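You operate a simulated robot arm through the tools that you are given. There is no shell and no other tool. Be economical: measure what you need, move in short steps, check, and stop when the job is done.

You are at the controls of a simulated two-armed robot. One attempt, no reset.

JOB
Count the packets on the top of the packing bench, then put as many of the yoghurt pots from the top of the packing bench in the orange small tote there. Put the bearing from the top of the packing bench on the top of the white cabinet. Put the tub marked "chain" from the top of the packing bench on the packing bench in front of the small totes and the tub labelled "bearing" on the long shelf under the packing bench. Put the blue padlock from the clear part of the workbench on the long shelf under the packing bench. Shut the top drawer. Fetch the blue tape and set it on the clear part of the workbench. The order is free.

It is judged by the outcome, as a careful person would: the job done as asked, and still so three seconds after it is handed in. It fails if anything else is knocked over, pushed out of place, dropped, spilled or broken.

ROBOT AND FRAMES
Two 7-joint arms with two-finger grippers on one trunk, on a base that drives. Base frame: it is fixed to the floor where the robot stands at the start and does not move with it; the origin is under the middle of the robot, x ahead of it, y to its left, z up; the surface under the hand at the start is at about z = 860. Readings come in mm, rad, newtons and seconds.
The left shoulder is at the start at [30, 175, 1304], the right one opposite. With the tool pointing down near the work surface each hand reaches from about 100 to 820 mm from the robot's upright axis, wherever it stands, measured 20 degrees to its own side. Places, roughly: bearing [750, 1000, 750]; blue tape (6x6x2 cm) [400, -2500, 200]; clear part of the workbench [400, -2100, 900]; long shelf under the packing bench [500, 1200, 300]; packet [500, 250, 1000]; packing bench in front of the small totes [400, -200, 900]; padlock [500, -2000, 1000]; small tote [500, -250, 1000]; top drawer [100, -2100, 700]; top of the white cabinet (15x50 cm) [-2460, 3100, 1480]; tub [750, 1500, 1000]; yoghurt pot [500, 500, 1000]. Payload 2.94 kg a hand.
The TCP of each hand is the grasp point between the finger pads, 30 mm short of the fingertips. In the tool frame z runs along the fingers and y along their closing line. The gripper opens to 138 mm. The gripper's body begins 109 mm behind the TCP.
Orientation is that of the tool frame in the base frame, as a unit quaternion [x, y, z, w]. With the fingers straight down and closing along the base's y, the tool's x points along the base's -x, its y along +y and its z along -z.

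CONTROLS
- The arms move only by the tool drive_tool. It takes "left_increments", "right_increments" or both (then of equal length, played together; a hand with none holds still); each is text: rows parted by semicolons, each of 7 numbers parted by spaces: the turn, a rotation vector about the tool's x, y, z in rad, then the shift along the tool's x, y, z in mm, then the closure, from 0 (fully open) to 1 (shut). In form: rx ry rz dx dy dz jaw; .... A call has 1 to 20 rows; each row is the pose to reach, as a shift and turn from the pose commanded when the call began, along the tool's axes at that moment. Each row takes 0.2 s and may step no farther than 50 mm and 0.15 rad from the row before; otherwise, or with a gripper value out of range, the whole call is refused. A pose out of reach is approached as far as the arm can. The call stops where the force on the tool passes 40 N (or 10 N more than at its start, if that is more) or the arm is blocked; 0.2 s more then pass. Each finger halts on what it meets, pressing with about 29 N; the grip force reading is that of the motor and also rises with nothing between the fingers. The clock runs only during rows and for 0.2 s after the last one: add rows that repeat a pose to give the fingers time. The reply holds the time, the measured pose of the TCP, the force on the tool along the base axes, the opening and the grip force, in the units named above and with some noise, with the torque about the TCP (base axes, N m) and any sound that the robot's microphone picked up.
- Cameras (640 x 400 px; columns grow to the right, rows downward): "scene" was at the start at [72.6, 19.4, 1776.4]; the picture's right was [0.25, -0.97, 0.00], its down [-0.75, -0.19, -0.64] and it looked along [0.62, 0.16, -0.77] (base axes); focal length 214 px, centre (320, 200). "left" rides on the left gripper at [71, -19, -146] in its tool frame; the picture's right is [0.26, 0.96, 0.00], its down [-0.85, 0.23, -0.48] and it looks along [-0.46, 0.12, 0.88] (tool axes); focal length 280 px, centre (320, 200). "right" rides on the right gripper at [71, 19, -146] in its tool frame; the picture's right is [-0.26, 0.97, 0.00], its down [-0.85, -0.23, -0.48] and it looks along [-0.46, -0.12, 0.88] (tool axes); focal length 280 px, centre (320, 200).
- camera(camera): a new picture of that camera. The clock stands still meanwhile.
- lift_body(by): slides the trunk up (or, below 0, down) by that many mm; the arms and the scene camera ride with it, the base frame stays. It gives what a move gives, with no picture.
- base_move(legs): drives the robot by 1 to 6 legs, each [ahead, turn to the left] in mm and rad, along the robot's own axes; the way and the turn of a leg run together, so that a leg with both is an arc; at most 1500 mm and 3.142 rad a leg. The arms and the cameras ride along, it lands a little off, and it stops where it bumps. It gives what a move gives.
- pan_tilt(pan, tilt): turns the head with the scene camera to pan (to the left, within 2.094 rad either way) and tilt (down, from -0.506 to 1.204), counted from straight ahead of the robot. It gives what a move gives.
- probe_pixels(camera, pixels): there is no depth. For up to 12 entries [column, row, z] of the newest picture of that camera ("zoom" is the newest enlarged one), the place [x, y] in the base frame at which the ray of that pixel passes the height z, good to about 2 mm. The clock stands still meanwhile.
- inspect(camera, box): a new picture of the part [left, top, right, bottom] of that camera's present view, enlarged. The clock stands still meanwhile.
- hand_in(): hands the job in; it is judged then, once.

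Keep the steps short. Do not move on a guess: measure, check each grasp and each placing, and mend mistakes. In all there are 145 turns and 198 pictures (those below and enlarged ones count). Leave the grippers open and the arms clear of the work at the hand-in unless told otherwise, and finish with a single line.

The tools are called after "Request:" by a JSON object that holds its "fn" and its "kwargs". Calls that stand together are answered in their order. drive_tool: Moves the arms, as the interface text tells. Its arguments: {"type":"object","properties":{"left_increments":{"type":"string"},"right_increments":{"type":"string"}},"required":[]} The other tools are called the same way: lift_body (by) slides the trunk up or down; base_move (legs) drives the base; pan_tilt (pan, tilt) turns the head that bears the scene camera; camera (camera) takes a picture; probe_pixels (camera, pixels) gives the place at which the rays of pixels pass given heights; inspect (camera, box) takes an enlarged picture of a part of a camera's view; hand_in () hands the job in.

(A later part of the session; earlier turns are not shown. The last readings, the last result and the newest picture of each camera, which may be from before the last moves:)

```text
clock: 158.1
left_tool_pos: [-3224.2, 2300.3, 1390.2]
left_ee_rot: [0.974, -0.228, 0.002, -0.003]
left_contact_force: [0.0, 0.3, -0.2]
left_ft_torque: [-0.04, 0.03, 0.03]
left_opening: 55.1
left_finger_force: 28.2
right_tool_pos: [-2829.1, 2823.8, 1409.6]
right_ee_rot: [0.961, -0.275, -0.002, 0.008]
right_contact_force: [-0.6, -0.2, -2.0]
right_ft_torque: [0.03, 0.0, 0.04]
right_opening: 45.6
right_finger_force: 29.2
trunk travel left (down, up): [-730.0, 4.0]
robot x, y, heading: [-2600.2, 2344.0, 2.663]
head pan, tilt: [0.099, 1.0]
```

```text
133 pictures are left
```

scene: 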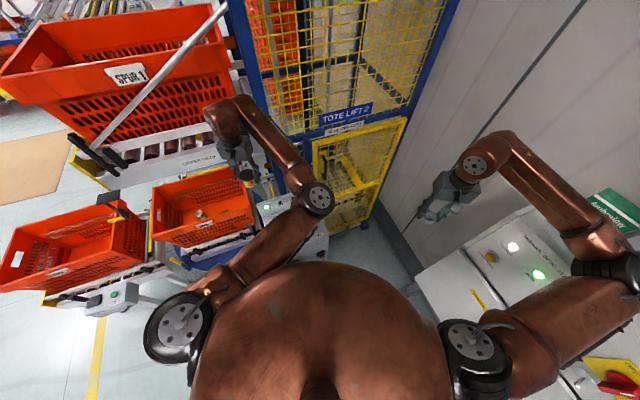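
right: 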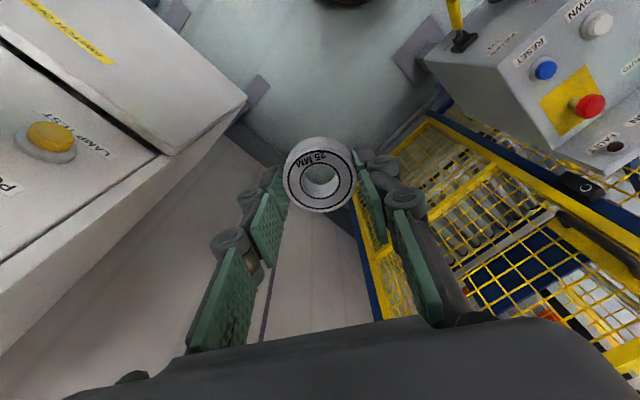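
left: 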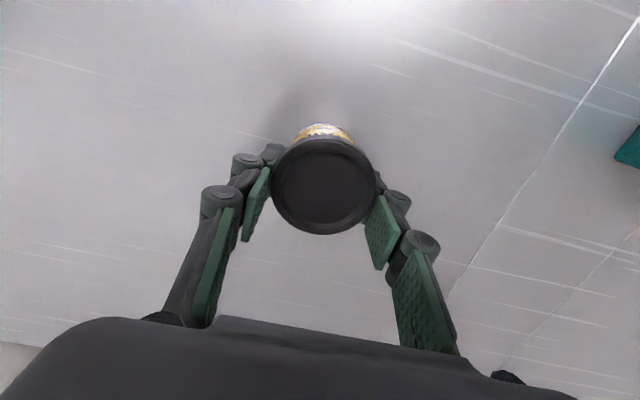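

The base touched the lift's control pedestal; I back away 350 mm, then turn to face the wall.

Request:
{"fn": "base_move", "kwargs": {"legs": [[-350, 0], [0, -1.09]]}}

Request:
{"fn": "pan_tilt", "kwargs": {"pan": 0.2, "tilt": 0.5}}

Request:
{"fn": "camera", "kwargs": {"camera": "scene"}}

Request:
{"fn": "camera", "kwargs": {"camera": "right"}}

```text
clock: 163.1
left_tool_pos: [-2613.0, 2717.5, 1388.2]
left_ee_rot: [0.711, -0.703, 0.003, -0.002]
left_contact_force: [0.5, -0.3, -1.9]
left_ft_torque: [0.01, 0.0, -0.05]
left_opening: 55.1
left_finger_force: 28.5
right_tool_pos: [-1967.2, 2604.3, 1409.3]
right_ee_rot: [-0.677, 0.736, 0.007, -0.005]
right_contact_force: [0.0, 0.3, -0.9]
right_ft_torque: [0.03, 0.01, -0.01]
right_opening: 45.4
right_finger_force: 29.0
trunk travel left (down, up): [-730.0, 4.0]
robot x, y, heading: [-2291.0, 2181.2, 1.562]
head pan, tilt: [0.099, 1.0]
```

```text
clock: 164.0
left_tool_pos: [-2613.6, 2718.2, 1389.0]
left_ee_rot: [0.711, -0.703, 0.003, -0.002]
left_contact_force: [-0.6, 0.1, -1.4]
left_ft_torque: [0.0, 0.01, -0.03]
left_opening: 55.1
left_finger_force: 29.6
right_tool_pos: [-1967.5, 2604.6, 1410.4]
right_ee_rot: [-0.677, 0.736, 0.007, -0.006]
right_contact_force: [-0.5, -0.2, -0.9]
right_ft_torque: [0.0, 0.03, -0.03]
right_opening: 45.2
right_finger_force: 28.6
trunk travel left (down, up): [-730.0, 4.0]
robot x, y, heading: [-2288.3, 2179.8, 1.566]
head pan, tilt: [0.201, 0.499]
```

```text
132 pictures are left
```

scene: 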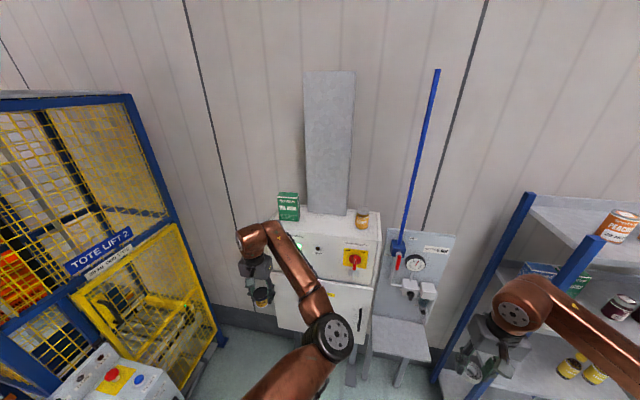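

```text
131 pictures are left
```

right: 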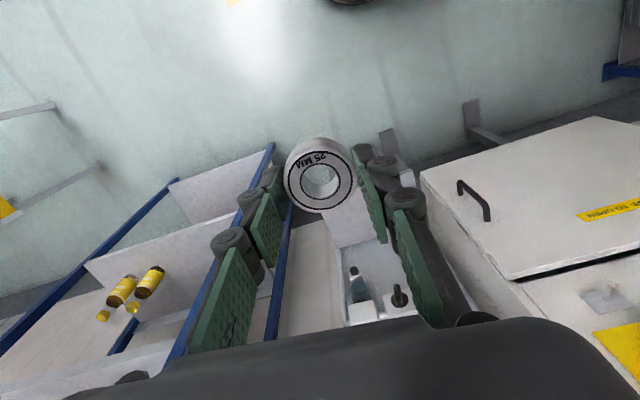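

Measure the cabinet top and its items.

Request:
{"fn": "inspect", "kwargs": {"camera": "scene", "box": [260, 170, 400, 260]}}

Request:
{"fn": "probe_pixels", "kwargs": {"camera": "scene", "pixels": [[371, 245, 1480], [383, 213, 1480], [278, 222, 1480], [299, 221, 1480], [355, 224, 1480], [369, 228, 1480], [330, 212, 1480], [330, 230, 1480], [448, 360, 700]]}}

```text
4.44 times, centred on (330, 215) of scene
```

zoom: 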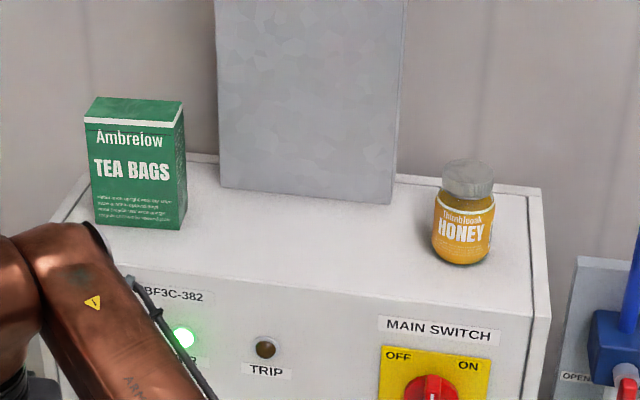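

```text
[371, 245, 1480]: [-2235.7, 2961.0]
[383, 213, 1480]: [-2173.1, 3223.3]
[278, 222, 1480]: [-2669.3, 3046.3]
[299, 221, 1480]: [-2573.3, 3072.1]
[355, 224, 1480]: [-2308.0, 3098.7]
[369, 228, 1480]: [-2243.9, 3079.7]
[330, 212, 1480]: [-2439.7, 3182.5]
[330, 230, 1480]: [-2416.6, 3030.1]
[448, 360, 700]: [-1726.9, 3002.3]
```

Request:
{"fn": "probe_pixels", "kwargs": {"camera": "zoom", "pixels": [[300, 283, 1480], [300, 196, 1480], [220, 186, 1480], [390, 204, 1480], [530, 318, 1480], [180, 229, 1480], [435, 260, 1480], [465, 266, 1480], [410, 240, 1480]]}}

```text
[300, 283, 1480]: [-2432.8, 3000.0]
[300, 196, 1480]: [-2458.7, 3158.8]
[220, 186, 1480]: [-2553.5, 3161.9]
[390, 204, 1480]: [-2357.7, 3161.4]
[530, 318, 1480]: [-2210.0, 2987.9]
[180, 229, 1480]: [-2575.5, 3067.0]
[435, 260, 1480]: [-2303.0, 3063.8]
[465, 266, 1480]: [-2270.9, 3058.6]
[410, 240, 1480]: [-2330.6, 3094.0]
```

Free patch in the middle, front edge y≈3000, conduit at y≈3160. I draw the left hand (tub) back 150 mm and raise the right hand 190 mm first.

Request:
{"fn": "drive_tool", "kwargs": {"left_increments": "0 0 0 30 0 0 0.75; 0 0 0 60 0 0 0.75; 0 0 0 90 0 0 0.75; 0 0 0 120 0 0 0.75; 0 0 0 150 0 0 0.75", "right_increments": "0 0 0 0 0 -40 0.85; 0 0 0 0 0 -80 0.85; 0 0 0 0 0 -120 0.85; 0 0 0 0 0 -160 0.85; 0 0 0 0 0 -195 0.85"}}

Request:
{"fn": "base_move", "kwargs": {"legs": [[0, 0.625], [295, 0], [0, -0.62]]}}

Request:
{"fn": "camera", "kwargs": {"camera": "scene"}}

```text
clock: 165.2
left_tool_pos: [-2611.6, 2565.8, 1389.6]
left_ee_rot: [0.71, -0.704, 0.002, -0.001]
left_contact_force: [-0.3, -0.2, -1.1]
left_ft_torque: [-0.01, -0.06, 0.02]
left_opening: 55.1
left_finger_force: 29.0
left hand out of reach, approached as far as the arm can: row 3
right_tool_pos: [-1968.4, 2603.4, 1604.3]
right_ee_rot: [-0.677, 0.736, 0.006, -0.004]
right_contact_force: [-0.8, 0.4, -1.2]
right_ft_torque: [-0.01, -0.02, -0.02]
right_opening: 45.5
right_finger_force: 29.7
trunk travel left (down, up): [-730.0, 4.0]
robot x, y, heading: [-2289.6, 2183.2, 1.563]
head pan, tilt: [0.201, 0.499]
```

```text
clock: 170.6
left_tool_pos: [-2785.2, 2798.1, 1389.9]
left_ee_rot: [0.716, -0.698, 0.003, -0.002]
left_contact_force: [-0.5, -0.1, -1.5]
left_ft_torque: [0.0, 0.01, 0.02]
left_opening: 55.2
left_finger_force: 29.2
right_tool_pos: [-2142.2, 2845.0, 1603.7]
right_ee_rot: [-0.682, 0.731, 0.008, -0.005]
right_contact_force: [0.9, 0.8, -0.3]
right_ft_torque: [0.01, 0.01, -0.02]
right_opening: 45.7
right_finger_force: 28.4
trunk travel left (down, up): [-730.0, 4.0]
robot x, y, heading: [-2457.3, 2418.9, 1.576]
head pan, tilt: [0.201, 0.499]
```

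```text
129 pictures are left
```

scene: 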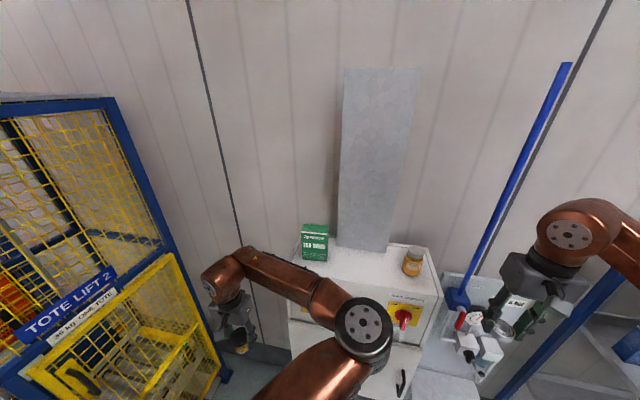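

Request:
{"fn": "inspect", "kwargs": {"camera": "scene", "box": [290, 210, 450, 310]}}

Request:
{"fn": "probe_pixels", "kwargs": {"camera": "scene", "pixels": [[338, 248, 1480], [388, 249, 1480], [328, 260, 1480], [404, 273, 1480], [370, 283, 1480], [403, 262, 1480], [422, 262, 1480]]}}

```text
4.00 times, centred on (370, 260) of scene
```

zoom: 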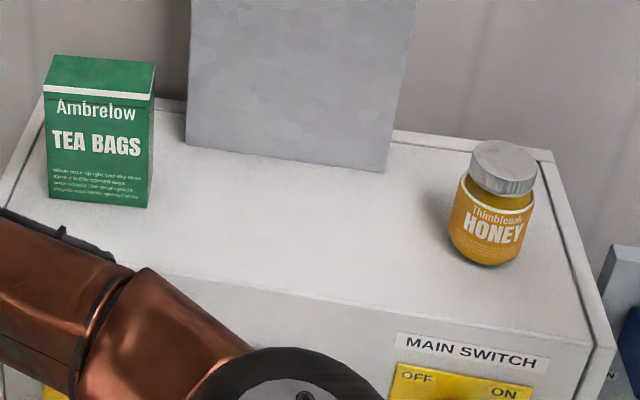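

```text
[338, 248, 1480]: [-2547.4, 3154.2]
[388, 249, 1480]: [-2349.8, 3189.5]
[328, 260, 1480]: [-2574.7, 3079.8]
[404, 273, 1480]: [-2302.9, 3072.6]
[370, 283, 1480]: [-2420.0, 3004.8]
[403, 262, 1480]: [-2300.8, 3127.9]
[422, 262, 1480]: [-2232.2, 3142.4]
```

Target for the ring: (−2430,3070). Move the right hand diagonally there at z≈1604.

Request:
{"fn": "drive_tool", "kwargs": {"right_increments": "0 0 -0.01 -23 34 0 0.85; 0 0 -0.02 -46 67 0 0.85; 0 0 -0.03 -68 101 0 0.85; 0 0 -0.04 -91 135 0 0.85; 0 0 -0.05 -114 168 0 0.85; 0 0 -0.06 -137 202 0 0.85; 0 0 -0.069 -160 236 0 0.85; 0 0 -0.069 -182 269 0 0.85; 0 0 -0.069 -205 303 0 0.85; 0 0 -0.069 -205 303 0 0.85"}}

Request:
{"fn": "camera", "kwargs": {"camera": "right"}}

Request:
{"fn": "camera", "kwargs": {"camera": "scene"}}

```text
clock: 172.8
left_tool_pos: [-2783.9, 2799.0, 1390.2]
left_ee_rot: [0.715, -0.699, 0.003, -0.002]
left_contact_force: [1.3, 0.0, -1.5]
left_ft_torque: [0.0, 0.02, 0.03]
left_opening: 55.1
left_finger_force: 29.3
right_tool_pos: [-2428.8, 3071.0, 1606.9]
right_ee_rot: [0.707, -0.707, -0.009, 0.004]
right_contact_force: [0.4, -0.6, -1.4]
right_ft_torque: [0.0, 0.01, 0.02]
right_opening: 45.8
right_finger_force: 29.3
trunk travel left (down, up): [-730.0, 4.0]
robot x, y, heading: [-2458.1, 2420.6, 1.576]
head pan, tilt: [0.201, 0.499]
```

```text
127 pictures are left
```

right: 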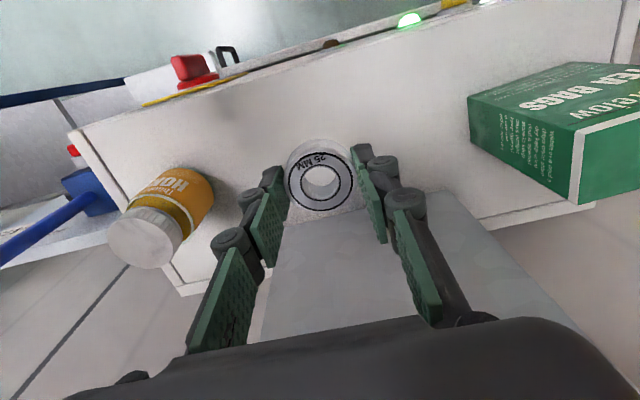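

```text
126 pictures are left
```

scene: 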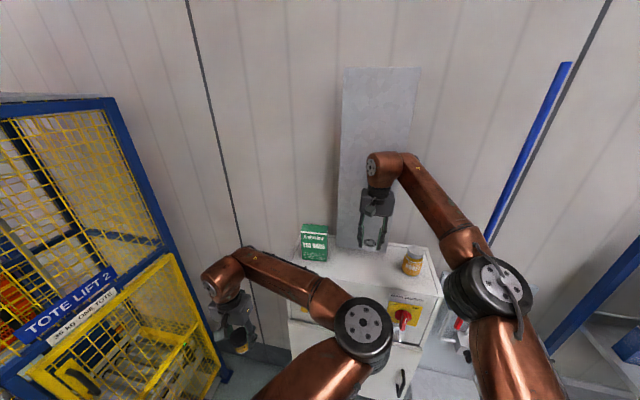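

Clear of jar and box. Lower gently to contact near TCP 1510.

Request:
{"fn": "drive_tool", "kwargs": {"right_increments": "0 0 0 0 0 40 0.85; 0 0 0 0 0 75 0.85; 0 0 0 0 0 88 0.85; 0 0 0 0 0 94 0.85; 0 0 0 0 0 97 0.85; 0 0 0 0 0 97 0.85"}}

Request:
{"fn": "camera", "kwargs": {"camera": "right"}}

```text
clock: 174.2
left_tool_pos: [-2785.6, 2799.5, 1390.0]
left_ee_rot: [0.716, -0.698, 0.003, -0.002]
left_contact_force: [-0.7, -0.3, -1.7]
left_ft_torque: [0.02, 0.01, 0.01]
left_opening: 55.0
left_finger_force: 29.2
right_tool_pos: [-2432.3, 3070.4, 1511.8]
right_ee_rot: [-0.706, 0.708, 0.007, -0.004]
right_contact_force: [-0.2, 0.3, -1.3]
right_ft_torque: [0.0, 0.01, 0.02]
right_opening: 45.6
right_finger_force: 29.2
trunk travel left (down, up): [-730.0, 4.0]
robot x, y, heading: [-2457.0, 2417.6, 1.58]
head pan, tilt: [0.201, 0.499]
```

```text
125 pictures are left
```

right: 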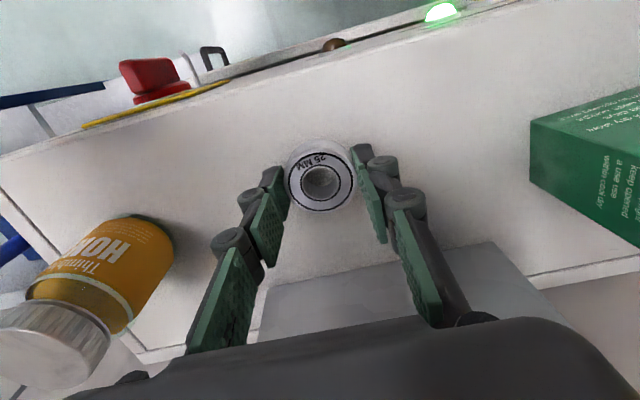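

No contact yet; lower a few more mm in 2 mm steps.

Request:
{"fn": "drive_tool", "kwargs": {"right_increments": "0 0 0 0 0 2 0.85; 0 0 0 0 0 4 0.85; 0 0 0 0 0 4 0.85"}}

```text
clock: 175.0
left_tool_pos: [-2785.4, 2797.7, 1390.2]
left_ee_rot: [0.716, -0.698, 0.003, -0.002]
left_contact_force: [0.6, -0.1, -0.8]
left_ft_torque: [0.02, 0.0, 0.0]
left_opening: 55.1
left_finger_force: 28.9
right_tool_pos: [-2432.2, 3071.4, 1508.2]
right_ee_rot: [-0.707, 0.707, 0.007, -0.005]
right_contact_force: [0.1, 0.3, -1.3]
right_ft_torque: [0.01, 0.0, 0.02]
right_opening: 45.3
right_finger_force: 29.2
trunk travel left (down, up): [-730.0, 4.0]
robot x, y, heading: [-2455.7, 2416.7, 1.577]
head pan, tilt: [0.201, 0.499]
```

Request:
{"fn": "drive_tool", "kwargs": {"right_increments": "0 0 0 0 0 3 0.85; 0 0 0 0 0 5 0.85; 0 0 0 0 0 7 0.85; 0 0 0 0 0 7 0.85"}}

Request:
{"fn": "inspect", "kwargs": {"camera": "right", "box": [220, 110, 420, 235]}}

```text
clock: 176.0
left_tool_pos: [-2785.1, 2797.9, 1390.5]
left_ee_rot: [0.716, -0.698, 0.004, -0.002]
left_contact_force: [0.7, 0.6, -0.6]
left_ft_torque: [0.01, 0.0, 0.01]
left_opening: 55.2
left_finger_force: 29.0
right_tool_pos: [-2431.2, 3071.0, 1502.5]
right_ee_rot: [-0.707, 0.708, 0.008, -0.004]
right_contact_force: [-0.1, 2.2, 9.0]
right_ft_torque: [0.15, -0.2, 0.02]
right_opening: 45.5
right_finger_force: 29.5
trunk travel left (down, up): [-730.0, 4.0]
robot x, y, heading: [-2461.9, 2420.1, 1.571]
head pan, tilt: [0.201, 0.499]
```

```text
3.20 times, centred on (320, 172) of right
```

zoom: 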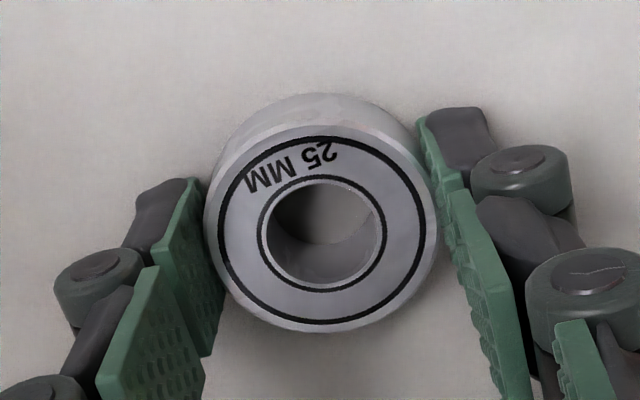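

Contact 9 N, bearing flat on the top. Open a little and rise.

Request:
{"fn": "drive_tool", "kwargs": {"right_increments": "0 0 0 0 0 0 0.6; 0 0 0 0 0 0 0.5; 0 0 0 0 0 0 0.5; 0 0 0 0 0 -20 0.5; 0 0 0 0 0 -60 0.5; 0 0 0 0 0 -105 0.5; 0 0 0 0 0 -130 0.5"}}

Request:
{"fn": "camera", "kwargs": {"camera": "right"}}

```text
clock: 177.6
left_tool_pos: [-2786.5, 2798.1, 1389.1]
left_ee_rot: [0.716, -0.698, 0.003, -0.002]
left_contact_force: [-0.4, -0.2, -0.8]
left_ft_torque: [0.01, -0.02, 0.03]
left_opening: 55.1
left_finger_force: 28.5
right_tool_pos: [-2430.8, 3071.2, 1630.9]
right_ee_rot: [-0.707, 0.707, 0.008, -0.005]
right_contact_force: [0.4, 0.0, 0.4]
right_ft_torque: [0.0, -0.01, 0.02]
right_opening: 69.0
right_finger_force: 0.0
trunk travel left (down, up): [-730.0, 4.0]
robot x, y, heading: [-2460.3, 2416.7, 1.577]
head pan, tilt: [0.201, 0.499]
```

```text
123 pictures are left
```

right: 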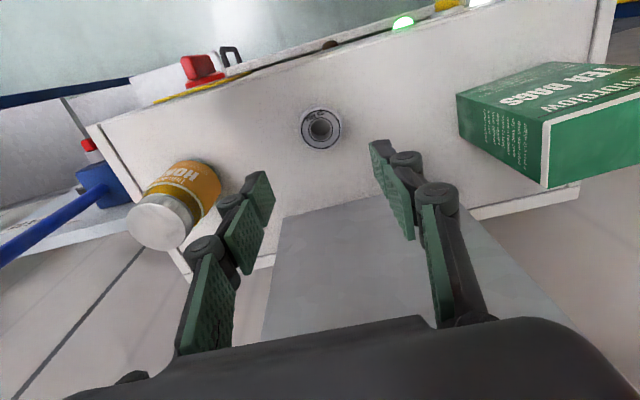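

Bearing stands on the cabinet top. Withdraw the right hand the way it came, then back off.

Request:
{"fn": "drive_tool", "kwargs": {"right_increments": "0 0 0 40 -20 0 0.4; 0 0 0 75 -50 0 0.2; 0 0 0 105 -85 0 0; 0 0 0 130 -125 0 0; 0 0 0 155 -165 0 0; 0 0 0 180 -205 0 0; 0 0 0 205 -245 0 0; 0 0 0 225 -288 0 0"}}

Request:
{"fn": "base_move", "kwargs": {"legs": [[-450, 0], [0, -1.571]]}}

Request:
{"fn": "lift_body", "kwargs": {"by": -255}}

Request:
{"fn": "pan_tilt", "kwargs": {"pan": 0.0, "tilt": 0.5}}

Request:
{"fn": "camera", "kwargs": {"camera": "scene"}}

```text
clock: 179.4
left_tool_pos: [-2782.8, 2796.6, 1390.9]
left_ee_rot: [0.715, -0.699, 0.002, -0.002]
left_contact_force: [-0.2, 0.3, -1.2]
left_ft_torque: [0.07, 0.01, 0.01]
left_opening: 55.0
left_finger_force: 29.5
right_tool_pos: [-2137.0, 2840.9, 1626.4]
right_ee_rot: [0.708, -0.707, -0.008, 0.006]
right_contact_force: [0.0, -0.6, -0.9]
right_ft_torque: [0.07, 0.06, -0.01]
right_opening: 137.8
right_finger_force: 0.1
trunk travel left (down, up): [-730.0, 4.0]
robot x, y, heading: [-2460.3, 2419.1, 1.581]
head pan, tilt: [0.201, 0.499]
```

```text
clock: 185.9
left_tool_pos: [-2073.3, 2299.2, 1389.3]
left_ee_rot: [-0.008, 1.0, -0.004, 0.0]
left_contact_force: [0.8, 0.2, -0.5]
left_ft_torque: [-0.04, -0.01, 0.01]
left_opening: 55.0
left_finger_force: 28.9
right_tool_pos: [-2031.1, 1654.7, 1627.6]
right_ee_rot: [0.004, 1.0, 0.008, 0.002]
right_contact_force: [0.9, 0.5, 0.5]
right_ft_torque: [-0.04, -0.02, -0.01]
right_opening: 137.9
right_finger_force: 0.0
trunk travel left (down, up): [-730.0, 4.0]
robot x, y, heading: [-2452.8, 1981.2, 0.006]
head pan, tilt: [0.201, 0.499]
```

```text
clock: 188.6
left_tool_pos: [-2072.1, 2298.9, 1135.6]
left_ee_rot: [-0.008, 1.0, -0.003, -0.001]
left_contact_force: [-1.1, -0.2, -1.1]
left_ft_torque: [0.0, -0.03, -0.01]
left_opening: 55.1
left_finger_force: 29.2
right_tool_pos: [-2031.4, 1654.7, 1372.2]
right_ee_rot: [0.005, 1.0, 0.008, 0.002]
right_contact_force: [-0.5, -0.5, 0.5]
right_ft_torque: [-0.02, 0.02, 0.02]
right_opening: 137.8
right_finger_force: 0.1
trunk travel left (down, up): [-475.0, 259.0]
robot x, y, heading: [-2454.2, 1979.1, -0.003]
head pan, tilt: [0.201, 0.499]
```

```text
clock: 189.3
left_tool_pos: [-2073.4, 2299.0, 1134.0]
left_ee_rot: [-0.008, 1.0, -0.004, -0.001]
left_contact_force: [0.4, -0.3, -1.6]
left_ft_torque: [-0.04, 0.01, -0.04]
left_opening: 55.0
left_finger_force: 28.9
right_tool_pos: [-2031.6, 1654.3, 1371.2]
right_ee_rot: [0.004, 1.0, 0.008, 0.001]
right_contact_force: [0.1, -0.1, -0.3]
right_ft_torque: [-0.01, 0.02, 0.0]
right_opening: 137.7
right_finger_force: 0.0
trunk travel left (down, up): [-475.0, 259.0]
robot x, y, heading: [-2457.8, 1978.2, 0.0]
head pan, tilt: [0.0, 0.499]
```

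```text
122 pictures are left
```

scene: 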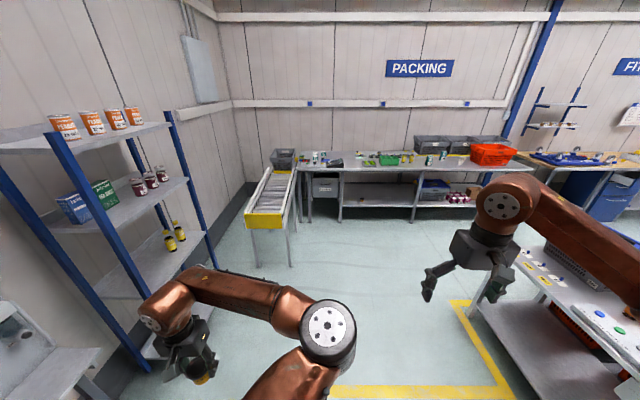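

Drive back to the right part of the packing bench: first to about (−400,1280), then along to y≈250.

Request:
{"fn": "base_move", "kwargs": {"legs": [[0, -0.328], [1100, 0], [1075, 0], [0, -1.243]]}}

Request:
{"fn": "camera", "kwargs": {"camera": "scene"}}

```text
clock: 204.0
left_tool_pos: [-18.9, 1010.2, 1134.0]
left_ee_rot: [0.664, 0.748, -0.002, -0.003]
left_contact_force: [-0.3, -0.1, -1.2]
left_ft_torque: [-0.01, 0.01, 0.01]
left_opening: 54.9
left_finger_force: 29.0
right_tool_pos: [-656.2, 904.7, 1373.1]
right_ee_rot: [0.674, 0.739, 0.006, 0.007]
right_contact_force: [-0.9, 0.3, 0.5]
right_ft_torque: [0.04, -0.01, -0.05]
right_opening: 138.0
right_finger_force: 0.2
trunk travel left (down, up): [-475.0, 259.0]
robot x, y, heading: [-377.8, 1355.9, -1.47]
head pan, tilt: [0.0, 0.499]
```

```text
121 pictures are left
```

scene: 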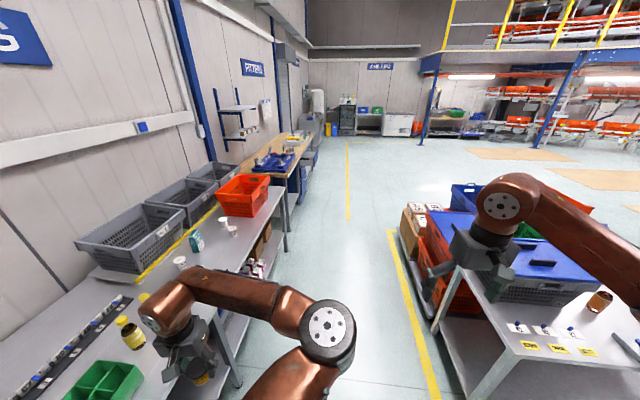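

Request:
{"fn": "base_move", "kwargs": {"legs": [[0, -0.1], [1230, 0], [0, 1.571]]}}

Request:
{"fn": "pan_tilt", "kwargs": {"pan": -0.1, "tilt": 0.75}}

Request:
{"fn": "camera", "kwargs": {"camera": "scene"}}

```text
clock: 214.3
left_tool_pos: [8.9, 485.4, 1134.1]
left_ee_rot: [0.005, 1.0, -0.004, -0.001]
left_contact_force: [-0.4, 0.4, -1.4]
left_ft_torque: [0.0, 0.0, 0.01]
left_opening: 54.8
left_finger_force: 29.3
right_tool_pos: [33.0, -160.6, 1371.7]
right_ee_rot: [0.018, 1.0, 0.009, 0.002]
right_contact_force: [-0.6, -0.1, 0.3]
right_ft_torque: [-0.02, 0.04, 0.02]
right_opening: 138.1
right_finger_force: 0.0
trunk travel left (down, up): [-475.0, 259.0]
robot x, y, heading: [-380.7, 171.5, -0.028]
head pan, tilt: [0.0, 0.499]
```

```text
clock: 215.1
left_tool_pos: [9.0, 484.8, 1135.1]
left_ee_rot: [0.005, 1.0, -0.004, -0.001]
left_contact_force: [-0.3, 0.9, -1.5]
left_ft_torque: [0.02, 0.0, -0.01]
left_opening: 54.7
left_finger_force: 28.7
right_tool_pos: [34.2, -161.2, 1372.2]
right_ee_rot: [0.018, 1.0, 0.008, 0.002]
right_contact_force: [1.1, 0.1, -0.6]
right_ft_torque: [0.04, 0.03, -0.01]
right_opening: 138.1
right_finger_force: 0.1
trunk travel left (down, up): [-475.0, 259.0]
robot x, y, heading: [-383.1, 173.5, -0.029]
head pan, tilt: [-0.099, 0.75]
```

```text
120 pictures are left
```

scene: 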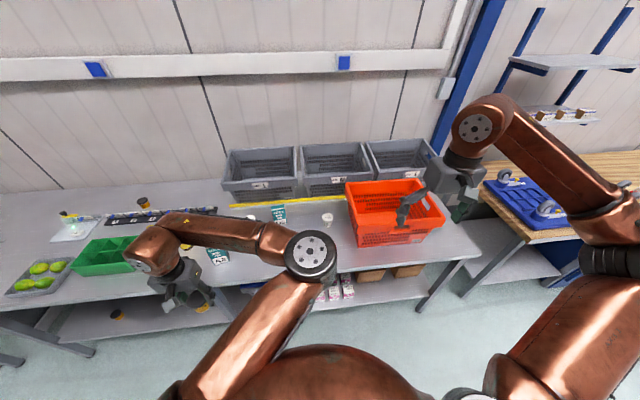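

Zoom at the totes and probe their footprints.

Request:
{"fn": "inspect", "kwargs": {"camera": "scene", "box": [210, 130, 470, 290]}}

Request:
{"fn": "probe_pixels", "kwargs": {"camera": "scene", "pixels": [[357, 248, 860], [445, 233, 860], [345, 230, 860], [231, 206, 860], [340, 198, 860], [425, 180, 860], [480, 255, 860], [327, 225, 860], [278, 214, 860]]}}

```text
2.46 times, centred on (340, 210) of scene
```

zoom: 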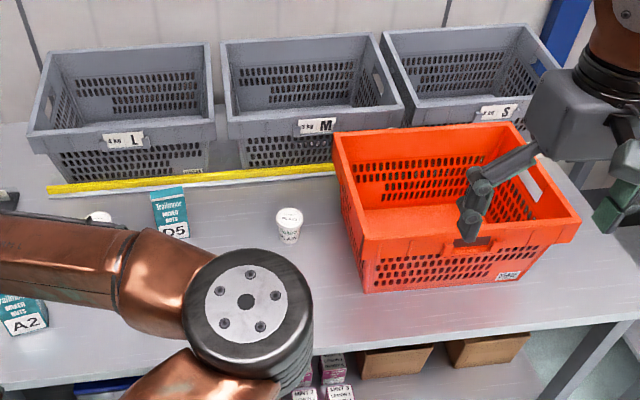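

```text
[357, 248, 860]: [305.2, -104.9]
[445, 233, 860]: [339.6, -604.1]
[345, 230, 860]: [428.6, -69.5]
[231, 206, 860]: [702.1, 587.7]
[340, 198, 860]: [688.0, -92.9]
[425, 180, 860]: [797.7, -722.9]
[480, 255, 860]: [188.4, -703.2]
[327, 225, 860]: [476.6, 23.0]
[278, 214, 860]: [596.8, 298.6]
```

Packets on this bench: two ("Mixed nuts" A2 and D5); the far ones are soup cartons on the scanning station. So two pots go into the orange tote. First the chain tub: I shift the base to y≈−330 and place it in front of the totes near (248,−170).

Request:
{"fn": "base_move", "kwargs": {"legs": [[0, -1.54], [500, 0], [0, 1.571]]}}

Request:
{"fn": "pan_tilt", "kwargs": {"pan": 0.2, "tilt": 0.75}}

Request:
{"fn": "camera", "kwargs": {"camera": "scene"}}

```text
clock: 225.5
left_tool_pos: [12.3, 3.1, 1133.7]
left_ee_rot: [-0.018, 1.0, -0.004, -0.001]
left_contact_force: [-0.3, 0.3, -0.5]
left_ft_torque: [-0.03, 0.0, 0.02]
left_opening: 54.4
left_finger_force: 29.3
right_tool_pos: [65.9, -641.1, 1372.2]
right_ee_rot: [-0.005, 1.0, 0.009, 0.001]
right_contact_force: [-0.2, 0.6, -0.1]
right_ft_torque: [0.0, 0.0, 0.0]
right_opening: 138.0
right_finger_force: 0.0
trunk travel left (down, up): [-475.0, 259.0]
robot x, y, heading: [-363.6, -326.1, 0.015]
head pan, tilt: [-0.099, 0.75]
```

```text
clock: 226.3
left_tool_pos: [12.3, 3.4, 1134.6]
left_ee_rot: [-0.017, 1.0, -0.004, -0.001]
left_contact_force: [1.1, 0.5, -1.9]
left_ft_torque: [-0.01, 0.0, -0.02]
left_opening: 54.7
left_finger_force: 29.5
right_tool_pos: [65.9, -640.4, 1372.4]
right_ee_rot: [-0.005, 1.0, 0.008, 0.002]
right_contact_force: [-0.3, -0.2, 0.0]
right_ft_torque: [-0.01, -0.05, -0.01]
right_opening: 137.7
right_finger_force: 0.1
trunk travel left (down, up): [-475.0, 259.0]
robot x, y, heading: [-365.6, -326.4, 0.019]
head pan, tilt: [0.201, 0.75]
```

```text
118 pictures are left
```

scene: 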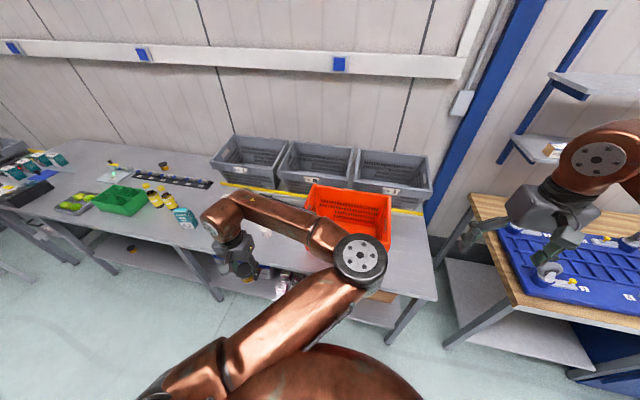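

Request:
{"fn": "drive_tool", "kwargs": {"left_increments": "0 0 0.005 -33 -26 0 0.75; 0 0 0.01 -66 -52 0 0.75; 0 0 0.015 -99 -78 10 0.75; 0 0 0.02 -131 -103 30 0.75; 0 0 0.025 -164 -129 50 0.75; 0 0 0.03 -197 -155 75 0.75; 0 0 0.034 -230 -181 100 0.75; 0 0 0.034 -230 -181 120 0.75; 0 0 0.034 -230 -181 120 0.75"}}

Request:
{"fn": "camera", "kwargs": {"camera": "left"}}

Request:
{"fn": "camera", "kwargs": {"camera": "scene"}}

```text
clock: 228.3
left_tool_pos: [250.9, -170.1, 1015.8]
left_ee_rot: [0.001, 1.0, -0.004, -0.001]
left_contact_force: [0.0, -0.7, -1.7]
left_ft_torque: [0.04, 0.04, -0.01]
left_opening: 54.9
left_finger_force: 29.1
right_tool_pos: [65.6, -641.3, 1372.3]
right_ee_rot: [-0.004, 1.0, 0.009, 0.002]
right_contact_force: [-0.8, -0.4, -0.5]
right_ft_torque: [0.03, -0.02, 0.0]
right_opening: 137.9
right_finger_force: 0.0
trunk travel left (down, up): [-475.0, 259.0]
robot x, y, heading: [-363.9, -325.6, 0.017]
head pan, tilt: [0.201, 0.75]
```

```text
117 pictures are left
```

left: 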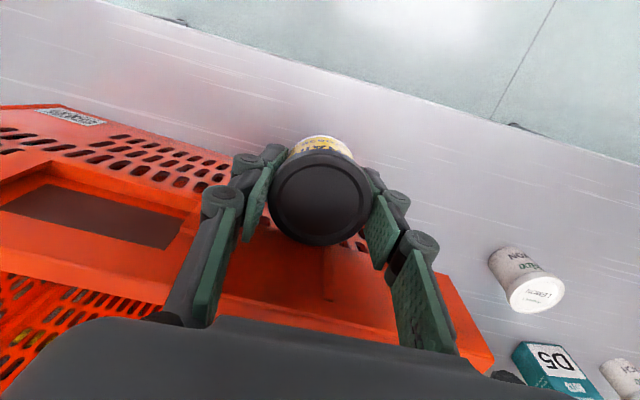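

```text
116 pictures are left
```

scene: 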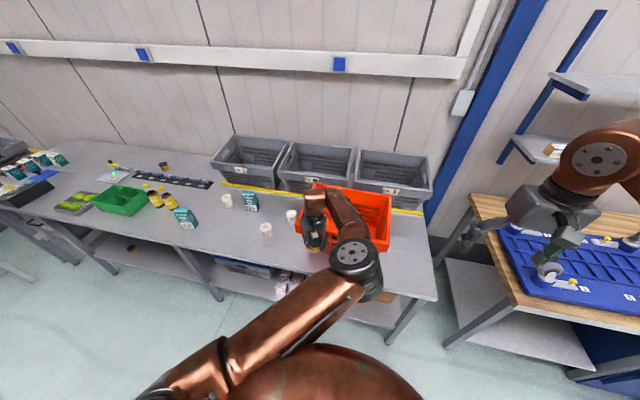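

Request:
{"fn": "probe_pixels", "kwargs": {"camera": "left", "pixels": [[100, 107, 860], [220, 150, 860], [400, 255, 860], [100, 205, 1000], [180, 225, 1000], [100, 260, 1000], [470, 340, 1000], [538, 292, 930], [627, 375, 930], [255, 65, 860], [550, 150, 860]]}}

Request:
{"fn": "probe_pixels", "kwargs": {"camera": "scene", "pixels": [[303, 232, 860], [387, 252, 1000], [388, 195, 1000], [309, 183, 1000], [300, 222, 1000]]}}

```text
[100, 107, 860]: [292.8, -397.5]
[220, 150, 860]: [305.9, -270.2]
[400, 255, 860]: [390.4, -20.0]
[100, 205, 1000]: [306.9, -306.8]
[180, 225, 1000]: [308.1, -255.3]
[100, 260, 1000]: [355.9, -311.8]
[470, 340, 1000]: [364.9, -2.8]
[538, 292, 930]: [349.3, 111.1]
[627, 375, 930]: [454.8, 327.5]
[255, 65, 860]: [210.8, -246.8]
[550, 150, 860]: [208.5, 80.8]
```

```text
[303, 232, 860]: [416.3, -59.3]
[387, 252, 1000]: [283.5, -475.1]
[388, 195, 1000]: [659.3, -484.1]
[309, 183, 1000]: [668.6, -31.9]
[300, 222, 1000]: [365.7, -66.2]
```

Gap between bench edge (~x 200) and the tote front (~x 300) takes the tub at x≈253. Lower straight down gently.

Request:
{"fn": "drive_tool", "kwargs": {"left_increments": "0 0 0 -3 0 40 0.75; 0 0 0 -3 0 80 0.75; 0 0 0 -3 0 105 0.75; 0 0 0 -3 0 114 0.75; 0 0 0 -3 0 118 0.75; 0 0 0 -3 0 121 0.75; 0 0 0 -3 0 121 0.75"}}

Request:
{"fn": "camera", "kwargs": {"camera": "left"}}

```text
clock: 228.9
left_tool_pos: [255.8, -170.9, 964.4]
left_ee_rot: [0.001, 1.0, -0.001, 0.004]
left_contact_force: [-4.7, 0.1, 5.8]
left_ft_torque: [0.23, -0.64, 0.03]
left_opening: 55.0
left_finger_force: 28.8
right_tool_pos: [65.0, -641.0, 1372.1]
right_ee_rot: [-0.005, 1.0, 0.009, 0.002]
right_contact_force: [0.7, 0.4, -0.6]
right_ft_torque: [0.04, -0.01, 0.0]
right_opening: 138.0
right_finger_force: 0.0
trunk travel left (down, up): [-475.0, 259.0]
robot x, y, heading: [-360.9, -326.2, 0.02]
head pan, tilt: [0.201, 0.75]
stopped in row 2 (left hand): the force on the tool passed its limit at 56 N (the readings are from after the stop); the commanded pose is now the measured one
```

```text
115 pictures are left
```

left: 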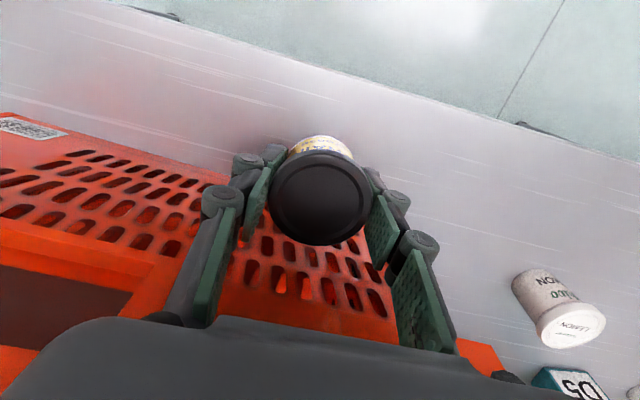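

The gripper body met the tote's rim (56 N) – I rise at once and check whether the tote shifted.

Request:
{"fn": "drive_tool", "kwargs": {"left_increments": "0 0 0 10 0 -40 0.75; 0 0 0 10 20 -80 0.75; 0 0 0 10 60 -105 0.75; 0 0 0 10 105 -115 0.75; 0 0 0 10 150 -115 0.75; 0 0 0 10 195 -115 0.75"}}

Request:
{"fn": "camera", "kwargs": {"camera": "scene"}}

Request:
{"fn": "camera", "kwargs": {"camera": "left"}}

Request:
{"fn": "inspect", "kwargs": {"camera": "scene", "box": [200, 170, 440, 310]}}

```text
clock: 230.3
left_tool_pos: [248.3, 30.7, 1076.9]
left_ee_rot: [0.001, 1.0, -0.002, 0.003]
left_contact_force: [0.3, 0.8, -1.7]
left_ft_torque: [-0.03, -0.01, -0.01]
left_opening: 54.5
left_finger_force: 29.0
right_tool_pos: [64.8, -637.9, 1372.5]
right_ee_rot: [-0.005, 1.0, 0.008, 0.003]
right_contact_force: [-0.3, 0.9, 0.4]
right_ft_torque: [-0.03, 0.0, -0.01]
right_opening: 137.9
right_finger_force: 0.0
trunk travel left (down, up): [-475.0, 259.0]
robot x, y, heading: [-363.8, -327.3, 0.017]
head pan, tilt: [0.201, 0.75]
```

```text
114 pictures are left
```

scene: 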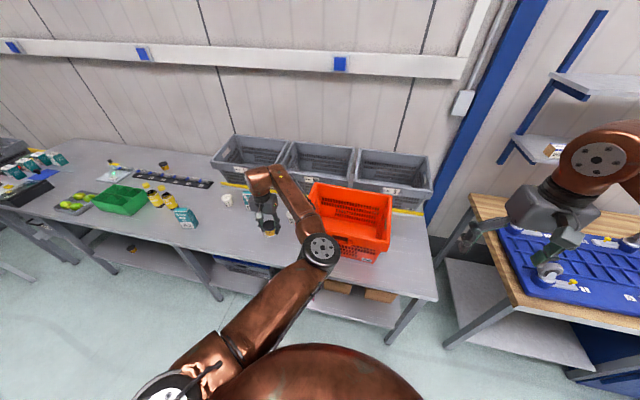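

```text
113 pictures are left
```

left: 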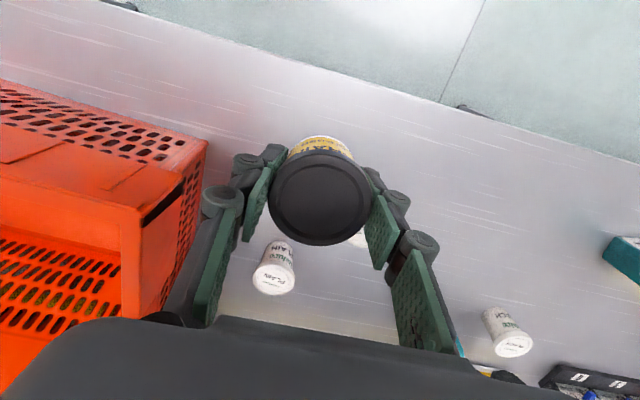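

```text
2.67 times, centred on (320, 240) of scene
```

zoom: 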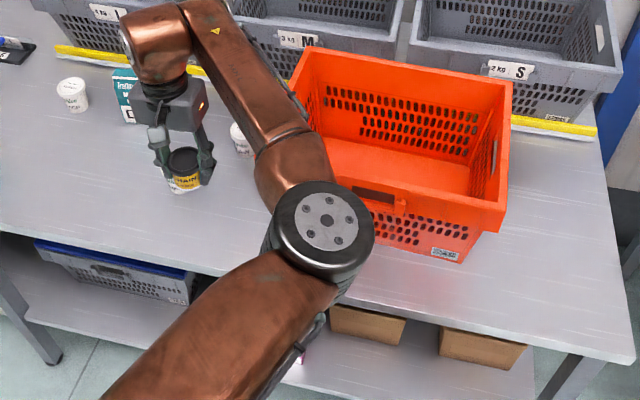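

Tote has not moved. The gap is too tight for this grip, so I first take two pots with the right hand, which frees room left of the tote. Base to y≈180.

Request:
{"fn": "base_move", "kwargs": {"legs": [[0, 1.554], [510, 0], [0, -1.571], [210, 0]]}}

Request:
{"fn": "pan_tilt", "kwargs": {"pan": -0.1, "tilt": 0.9}}

Request:
{"fn": "camera", "kwargs": {"camera": "scene"}}

Request:
{"fn": "camera", "kwargs": {"camera": "right"}}

```text
clock: 242.2
left_tool_pos: [455.7, 557.5, 1084.0]
left_ee_rot: [0.009, 1.0, -0.001, 0.008]
left_contact_force: [-0.6, 0.6, -1.3]
left_ft_torque: [0.02, -0.02, 0.02]
left_opening: 54.5
left_finger_force: 29.3
right_tool_pos: [261.8, -108.7, 1375.6]
right_ee_rot: [0.003, 1.0, 0.009, 0.007]
right_contact_force: [0.6, -0.5, 0.4]
right_ft_torque: [0.01, 0.03, 0.03]
right_opening: 137.9
right_finger_force: 0.1
trunk travel left (down, up): [-475.0, 259.0]
robot x, y, heading: [-156.0, 213.9, 0.001]
head pan, tilt: [0.201, 0.75]
```

```text
clock: 243.0
left_tool_pos: [458.0, 558.2, 1082.2]
left_ee_rot: [0.008, 1.0, 0.0, 0.006]
left_contact_force: [-0.7, 1.1, -1.9]
left_ft_torque: [0.01, 0.01, -0.05]
left_opening: 54.8
left_finger_force: 29.0
right_tool_pos: [264.4, -106.1, 1375.4]
right_ee_rot: [0.003, 1.0, 0.009, 0.004]
right_contact_force: [0.0, 0.3, 0.9]
right_ft_torque: [-0.03, 0.01, -0.01]
right_opening: 138.1
right_finger_force: 0.1
trunk travel left (down, up): [-475.0, 259.0]
robot x, y, heading: [-150.8, 208.1, 0.004]
head pan, tilt: [-0.099, 0.901]
```

```text
111 pictures are left
```

scene: 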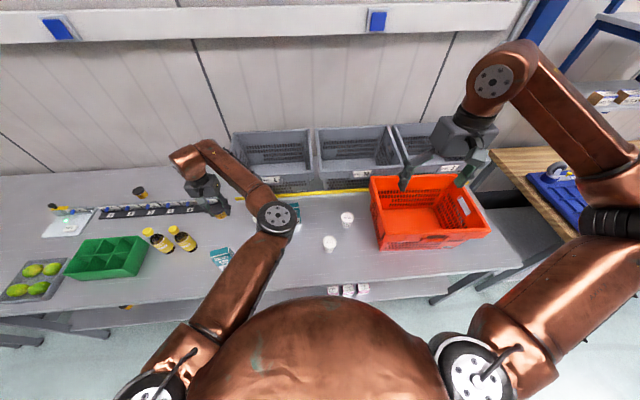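

```text
110 pictures are left
```

right: 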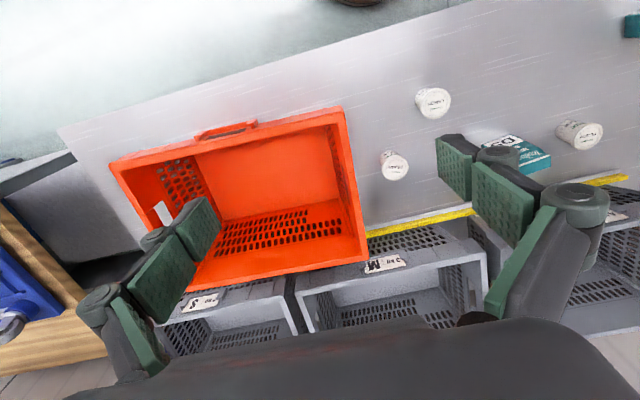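

Request:
{"fn": "probe_pixels", "kwargs": {"camera": "right", "pixels": [[437, 101, 930], [437, 101, 920], [396, 166, 930], [396, 166, 920], [430, 89, 860], [387, 152, 860], [345, 108, 1060], [366, 262, 1060], [110, 165, 1060], [260, 210, 865], [320, 205, 865]]}}

Request:
{"fn": "probe_pixels", "kwargs": {"camera": "scene", "pixels": [[329, 240, 930], [347, 216, 930], [329, 240, 920], [347, 216, 920]]}}

Request:
{"fn": "inspect", "kwargs": {"camera": "right", "box": [360, 70, 480, 200]}}

Request:
{"fn": "inspect", "kwargs": {"camera": "scene", "box": [290, 190, 390, 260]}}

```text
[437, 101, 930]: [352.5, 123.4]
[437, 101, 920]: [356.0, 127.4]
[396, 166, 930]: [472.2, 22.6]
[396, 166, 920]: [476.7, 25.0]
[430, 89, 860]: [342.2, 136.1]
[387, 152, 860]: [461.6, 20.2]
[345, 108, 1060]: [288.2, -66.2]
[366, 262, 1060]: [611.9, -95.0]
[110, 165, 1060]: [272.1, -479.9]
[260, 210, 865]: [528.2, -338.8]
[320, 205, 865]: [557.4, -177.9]
```

```text
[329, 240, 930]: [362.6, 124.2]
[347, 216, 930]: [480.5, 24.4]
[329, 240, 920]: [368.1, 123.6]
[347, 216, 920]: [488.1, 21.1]
```

```text
3.08 times, centred on (420, 135) of right
```

zoom: 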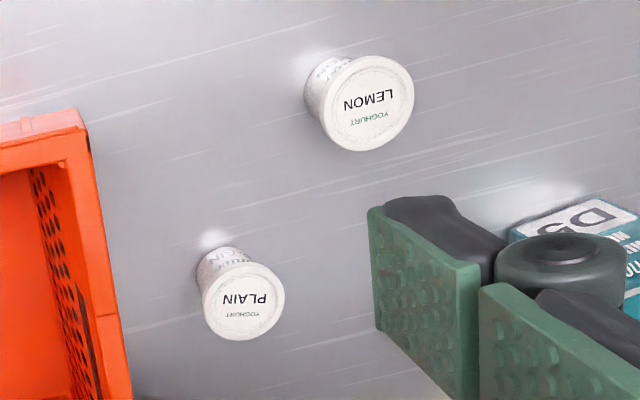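

```text
5.71 times, centred on (340, 225) of scene
```

zoom: 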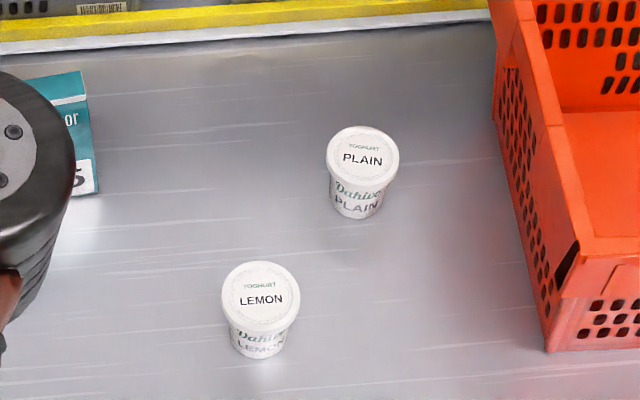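

Lemon pot ≈(358,120), plain pot ≈(478,22). Move the right hand above the lemon pot.

Request:
{"fn": "drive_tool", "kwargs": {"right_increments": "0 0 0 -9 23 36 0; 0 0 0 -19 45 73 0; 0 0 0 -28 68 109 0; 0 0 0 -38 90 146 0; 0 0 0 -47 113 182 0.1; 0 0 0 -56 136 219 0.2; 0 0 0 -66 158 255 0.3; 0 0 0 -75 181 292 0.3; 0 0 0 -85 203 328 0.3; 0 0 0 -94 226 360 0.3; 0 0 0 -94 226 360 0.3"}}

Request:
{"fn": "camera", "kwargs": {"camera": "right"}}

```text
clock: 245.4
left_tool_pos: [457.2, 558.2, 1082.3]
left_ee_rot: [0.008, 1.0, 0.0, 0.006]
left_contact_force: [0.0, -0.3, -0.9]
left_ft_torque: [0.01, -0.03, 0.03]
left_opening: 54.3
left_finger_force: 28.9
right_tool_pos: [363.8, 122.1, 1020.5]
right_ee_rot: [0.002, 1.0, 0.009, 0.007]
right_contact_force: [0.2, -0.3, 1.2]
right_ft_torque: [0.04, -0.02, 0.03]
right_opening: 96.8
right_finger_force: 0.0
trunk travel left (down, up): [-475.0, 259.0]
robot x, y, heading: [-154.6, 213.2, 0.006]
head pan, tilt: [-0.099, 0.901]
```

```text
107 pictures are left
```

right: 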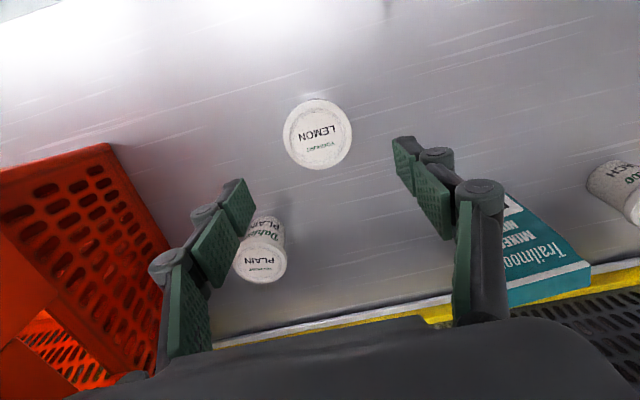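

Request:
{"fn": "probe_pixels", "kwargs": {"camera": "right", "pixels": [[318, 135, 935], [318, 135, 925], [283, 135, 930], [353, 135, 930]]}}

```text
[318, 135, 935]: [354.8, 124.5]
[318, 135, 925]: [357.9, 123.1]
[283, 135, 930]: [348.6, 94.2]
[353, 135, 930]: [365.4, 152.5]
```

Request:
{"fn": "drive_tool", "kwargs": {"right_increments": "0 0 0 7 2 40 0.3; 0 0 0 7 2 80 0.3; 0 0 0 7 2 106 0.3; 0 0 0 7 2 106 0.5; 0 0 0 7 2 106 0.7; 0 0 0 7 2 106 0.75; 0 0 0 7 2 106 0.75"}}

Request:
{"fn": "camera", "kwargs": {"camera": "right"}}

```text
clock: 247.0
left_tool_pos: [459.4, 558.5, 1081.6]
left_ee_rot: [0.007, 1.0, -0.001, 0.006]
left_contact_force: [-0.4, 0.5, -1.0]
left_ft_torque: [0.0, -0.03, -0.03]
left_opening: 54.7
left_finger_force: 29.1
right_tool_pos: [356.3, 126.9, 911.7]
right_ee_rot: [0.002, 1.0, 0.007, 0.006]
right_contact_force: [0.3, -0.3, 0.1]
right_ft_torque: [-0.02, -0.01, 0.0]
right_opening: 59.5
right_finger_force: 29.3
trunk travel left (down, up): [-475.0, 259.0]
robot x, y, heading: [-150.8, 214.7, 0.006]
head pan, tilt: [-0.099, 0.901]
```

```text
106 pictures are left
```

right: 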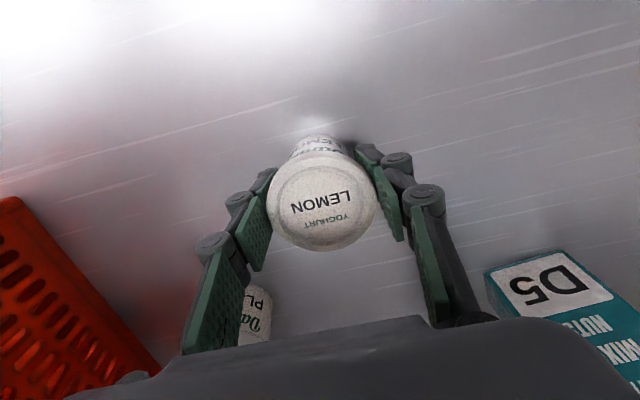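

Lemon pot gripped (59.5 mm). Lift 330 mm and carry over the orange tote to (430,−290).

Request:
{"fn": "drive_tool", "kwargs": {"right_increments": "0 0 0 0 0 -45 0.75; 0 0 0 0 0 -90 0.75; 0 0 0 0 0 -135 0.75; 0 0 0 0 0 -180 0.75; 0 0 0 0 0 -225 0.75; 0 0 0 0 0 -270 0.75; 0 0 0 -5 -20 -300 0.75; 0 0 0 -12 -65 -310 0.75; 0 0 0 -20 -110 -310 0.75; 0 0 0 -28 -155 -310 0.75; 0 0 0 -36 -200 -310 0.75; 0 0 0 -44 -245 -310 0.75; 0 0 0 -52 -290 -310 0.75; 0 0 0 -60 -335 -310 0.75; 0 0 0 -68 -380 -310 0.75; 0 0 0 -74 -417 -310 0.75; 0 0 0 -74 -417 -310 0.75"}}

Request:
{"fn": "camera", "kwargs": {"camera": "right"}}

```text
clock: 250.6
left_tool_pos: [458.5, 557.4, 1082.0]
left_ee_rot: [0.009, 1.0, -0.001, 0.006]
left_contact_force: [0.2, -0.4, -1.7]
left_ft_torque: [0.0, -0.02, -0.04]
left_opening: 54.6
left_finger_force: 28.7
right_tool_pos: [422.0, -267.1, 1219.0]
right_ee_rot: [0.003, 1.0, 0.008, 0.005]
right_contact_force: [0.0, 0.1, -1.7]
right_ft_torque: [-0.03, 0.0, -0.01]
right_opening: 59.3
right_finger_force: 28.9
right hand out of reach, approached as far as the arm can: row 16, 17
trunk travel left (down, up): [-475.0, 259.0]
robot x, y, heading: [-146.9, 213.0, -0.001]
head pan, tilt: [-0.099, 0.901]
```

```text
105 pictures are left
```

right: 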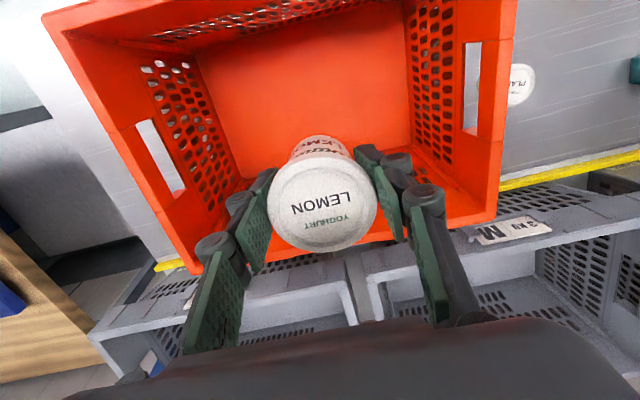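

Within the tote outline. Lower into it in steps, stopping ~10 mm short of the floor.

Request:
{"fn": "drive_tool", "kwargs": {"right_increments": "0 0 0 3 22 40 0.75; 0 0 0 3 22 85 0.75; 0 0 0 3 22 130 0.75; 0 0 0 3 22 175 0.75; 0 0 0 3 22 220 0.75; 0 0 0 3 22 260 0.75; 0 0 0 3 22 283 0.75; 0 0 0 3 22 283 0.75"}}

Request:
{"fn": "camera", "kwargs": {"camera": "right"}}

```text
clock: 252.4
left_tool_pos: [459.0, 559.0, 1082.2]
left_ee_rot: [0.008, 1.0, -0.002, 0.006]
left_contact_force: [0.4, 0.4, -1.0]
left_ft_torque: [0.0, 0.0, -0.01]
left_opening: 54.9
left_finger_force: 28.8
right_tool_pos: [423.2, -239.6, 932.4]
right_ee_rot: [0.002, 1.0, 0.009, 0.005]
right_contact_force: [0.2, -0.8, -1.3]
right_ft_torque: [0.0, 0.01, 0.01]
right_opening: 59.4
right_finger_force: 28.8
trunk travel left (down, up): [-475.0, 259.0]
robot x, y, heading: [-154.1, 213.9, 0.001]
head pan, tilt: [-0.099, 0.901]
```

```text
104 pictures are left
```

right: 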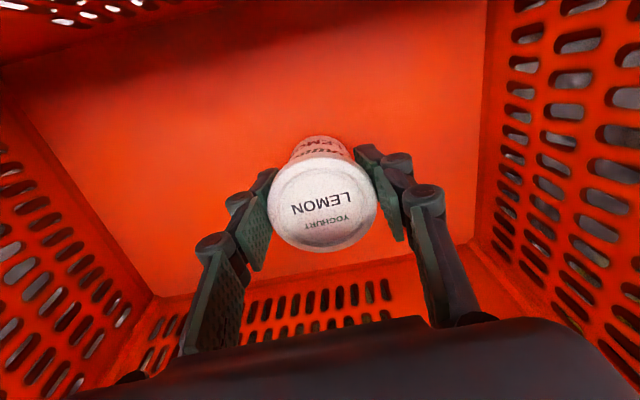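

Shift 40 mm further right for room, then down to contact.

Request:
{"fn": "drive_tool", "kwargs": {"right_increments": "0 0 0 0 -20 0 0.75; 0 0 0 0 -40 0 0.75; 0 0 0 0 -40 6 0.75; 0 0 0 0 -40 10 0.75; 0 0 0 0 -40 14 0.75; 0 0 0 0 -40 14 0.75"}}

```text
clock: 253.8
left_tool_pos: [458.2, 557.5, 1081.8]
left_ee_rot: [0.008, 1.0, -0.001, 0.005]
left_contact_force: [0.0, -0.3, -1.1]
left_ft_torque: [0.0, 0.01, 0.01]
left_opening: 54.6
left_finger_force: 29.1
right_tool_pos: [422.8, -269.7, 932.0]
right_ee_rot: [0.004, 1.0, 0.009, 0.005]
right_contact_force: [0.0, -0.3, -1.7]
right_ft_torque: [-0.01, 0.02, -0.02]
right_opening: 59.5
right_finger_force: 29.4
right hand out of reach, approached as far as the arm can: row 2, 3, 4, 5, 6
trunk travel left (down, up): [-475.0, 259.0]
robot x, y, heading: [-152.5, 213.4, 0.002]
head pan, tilt: [-0.099, 0.901]
```

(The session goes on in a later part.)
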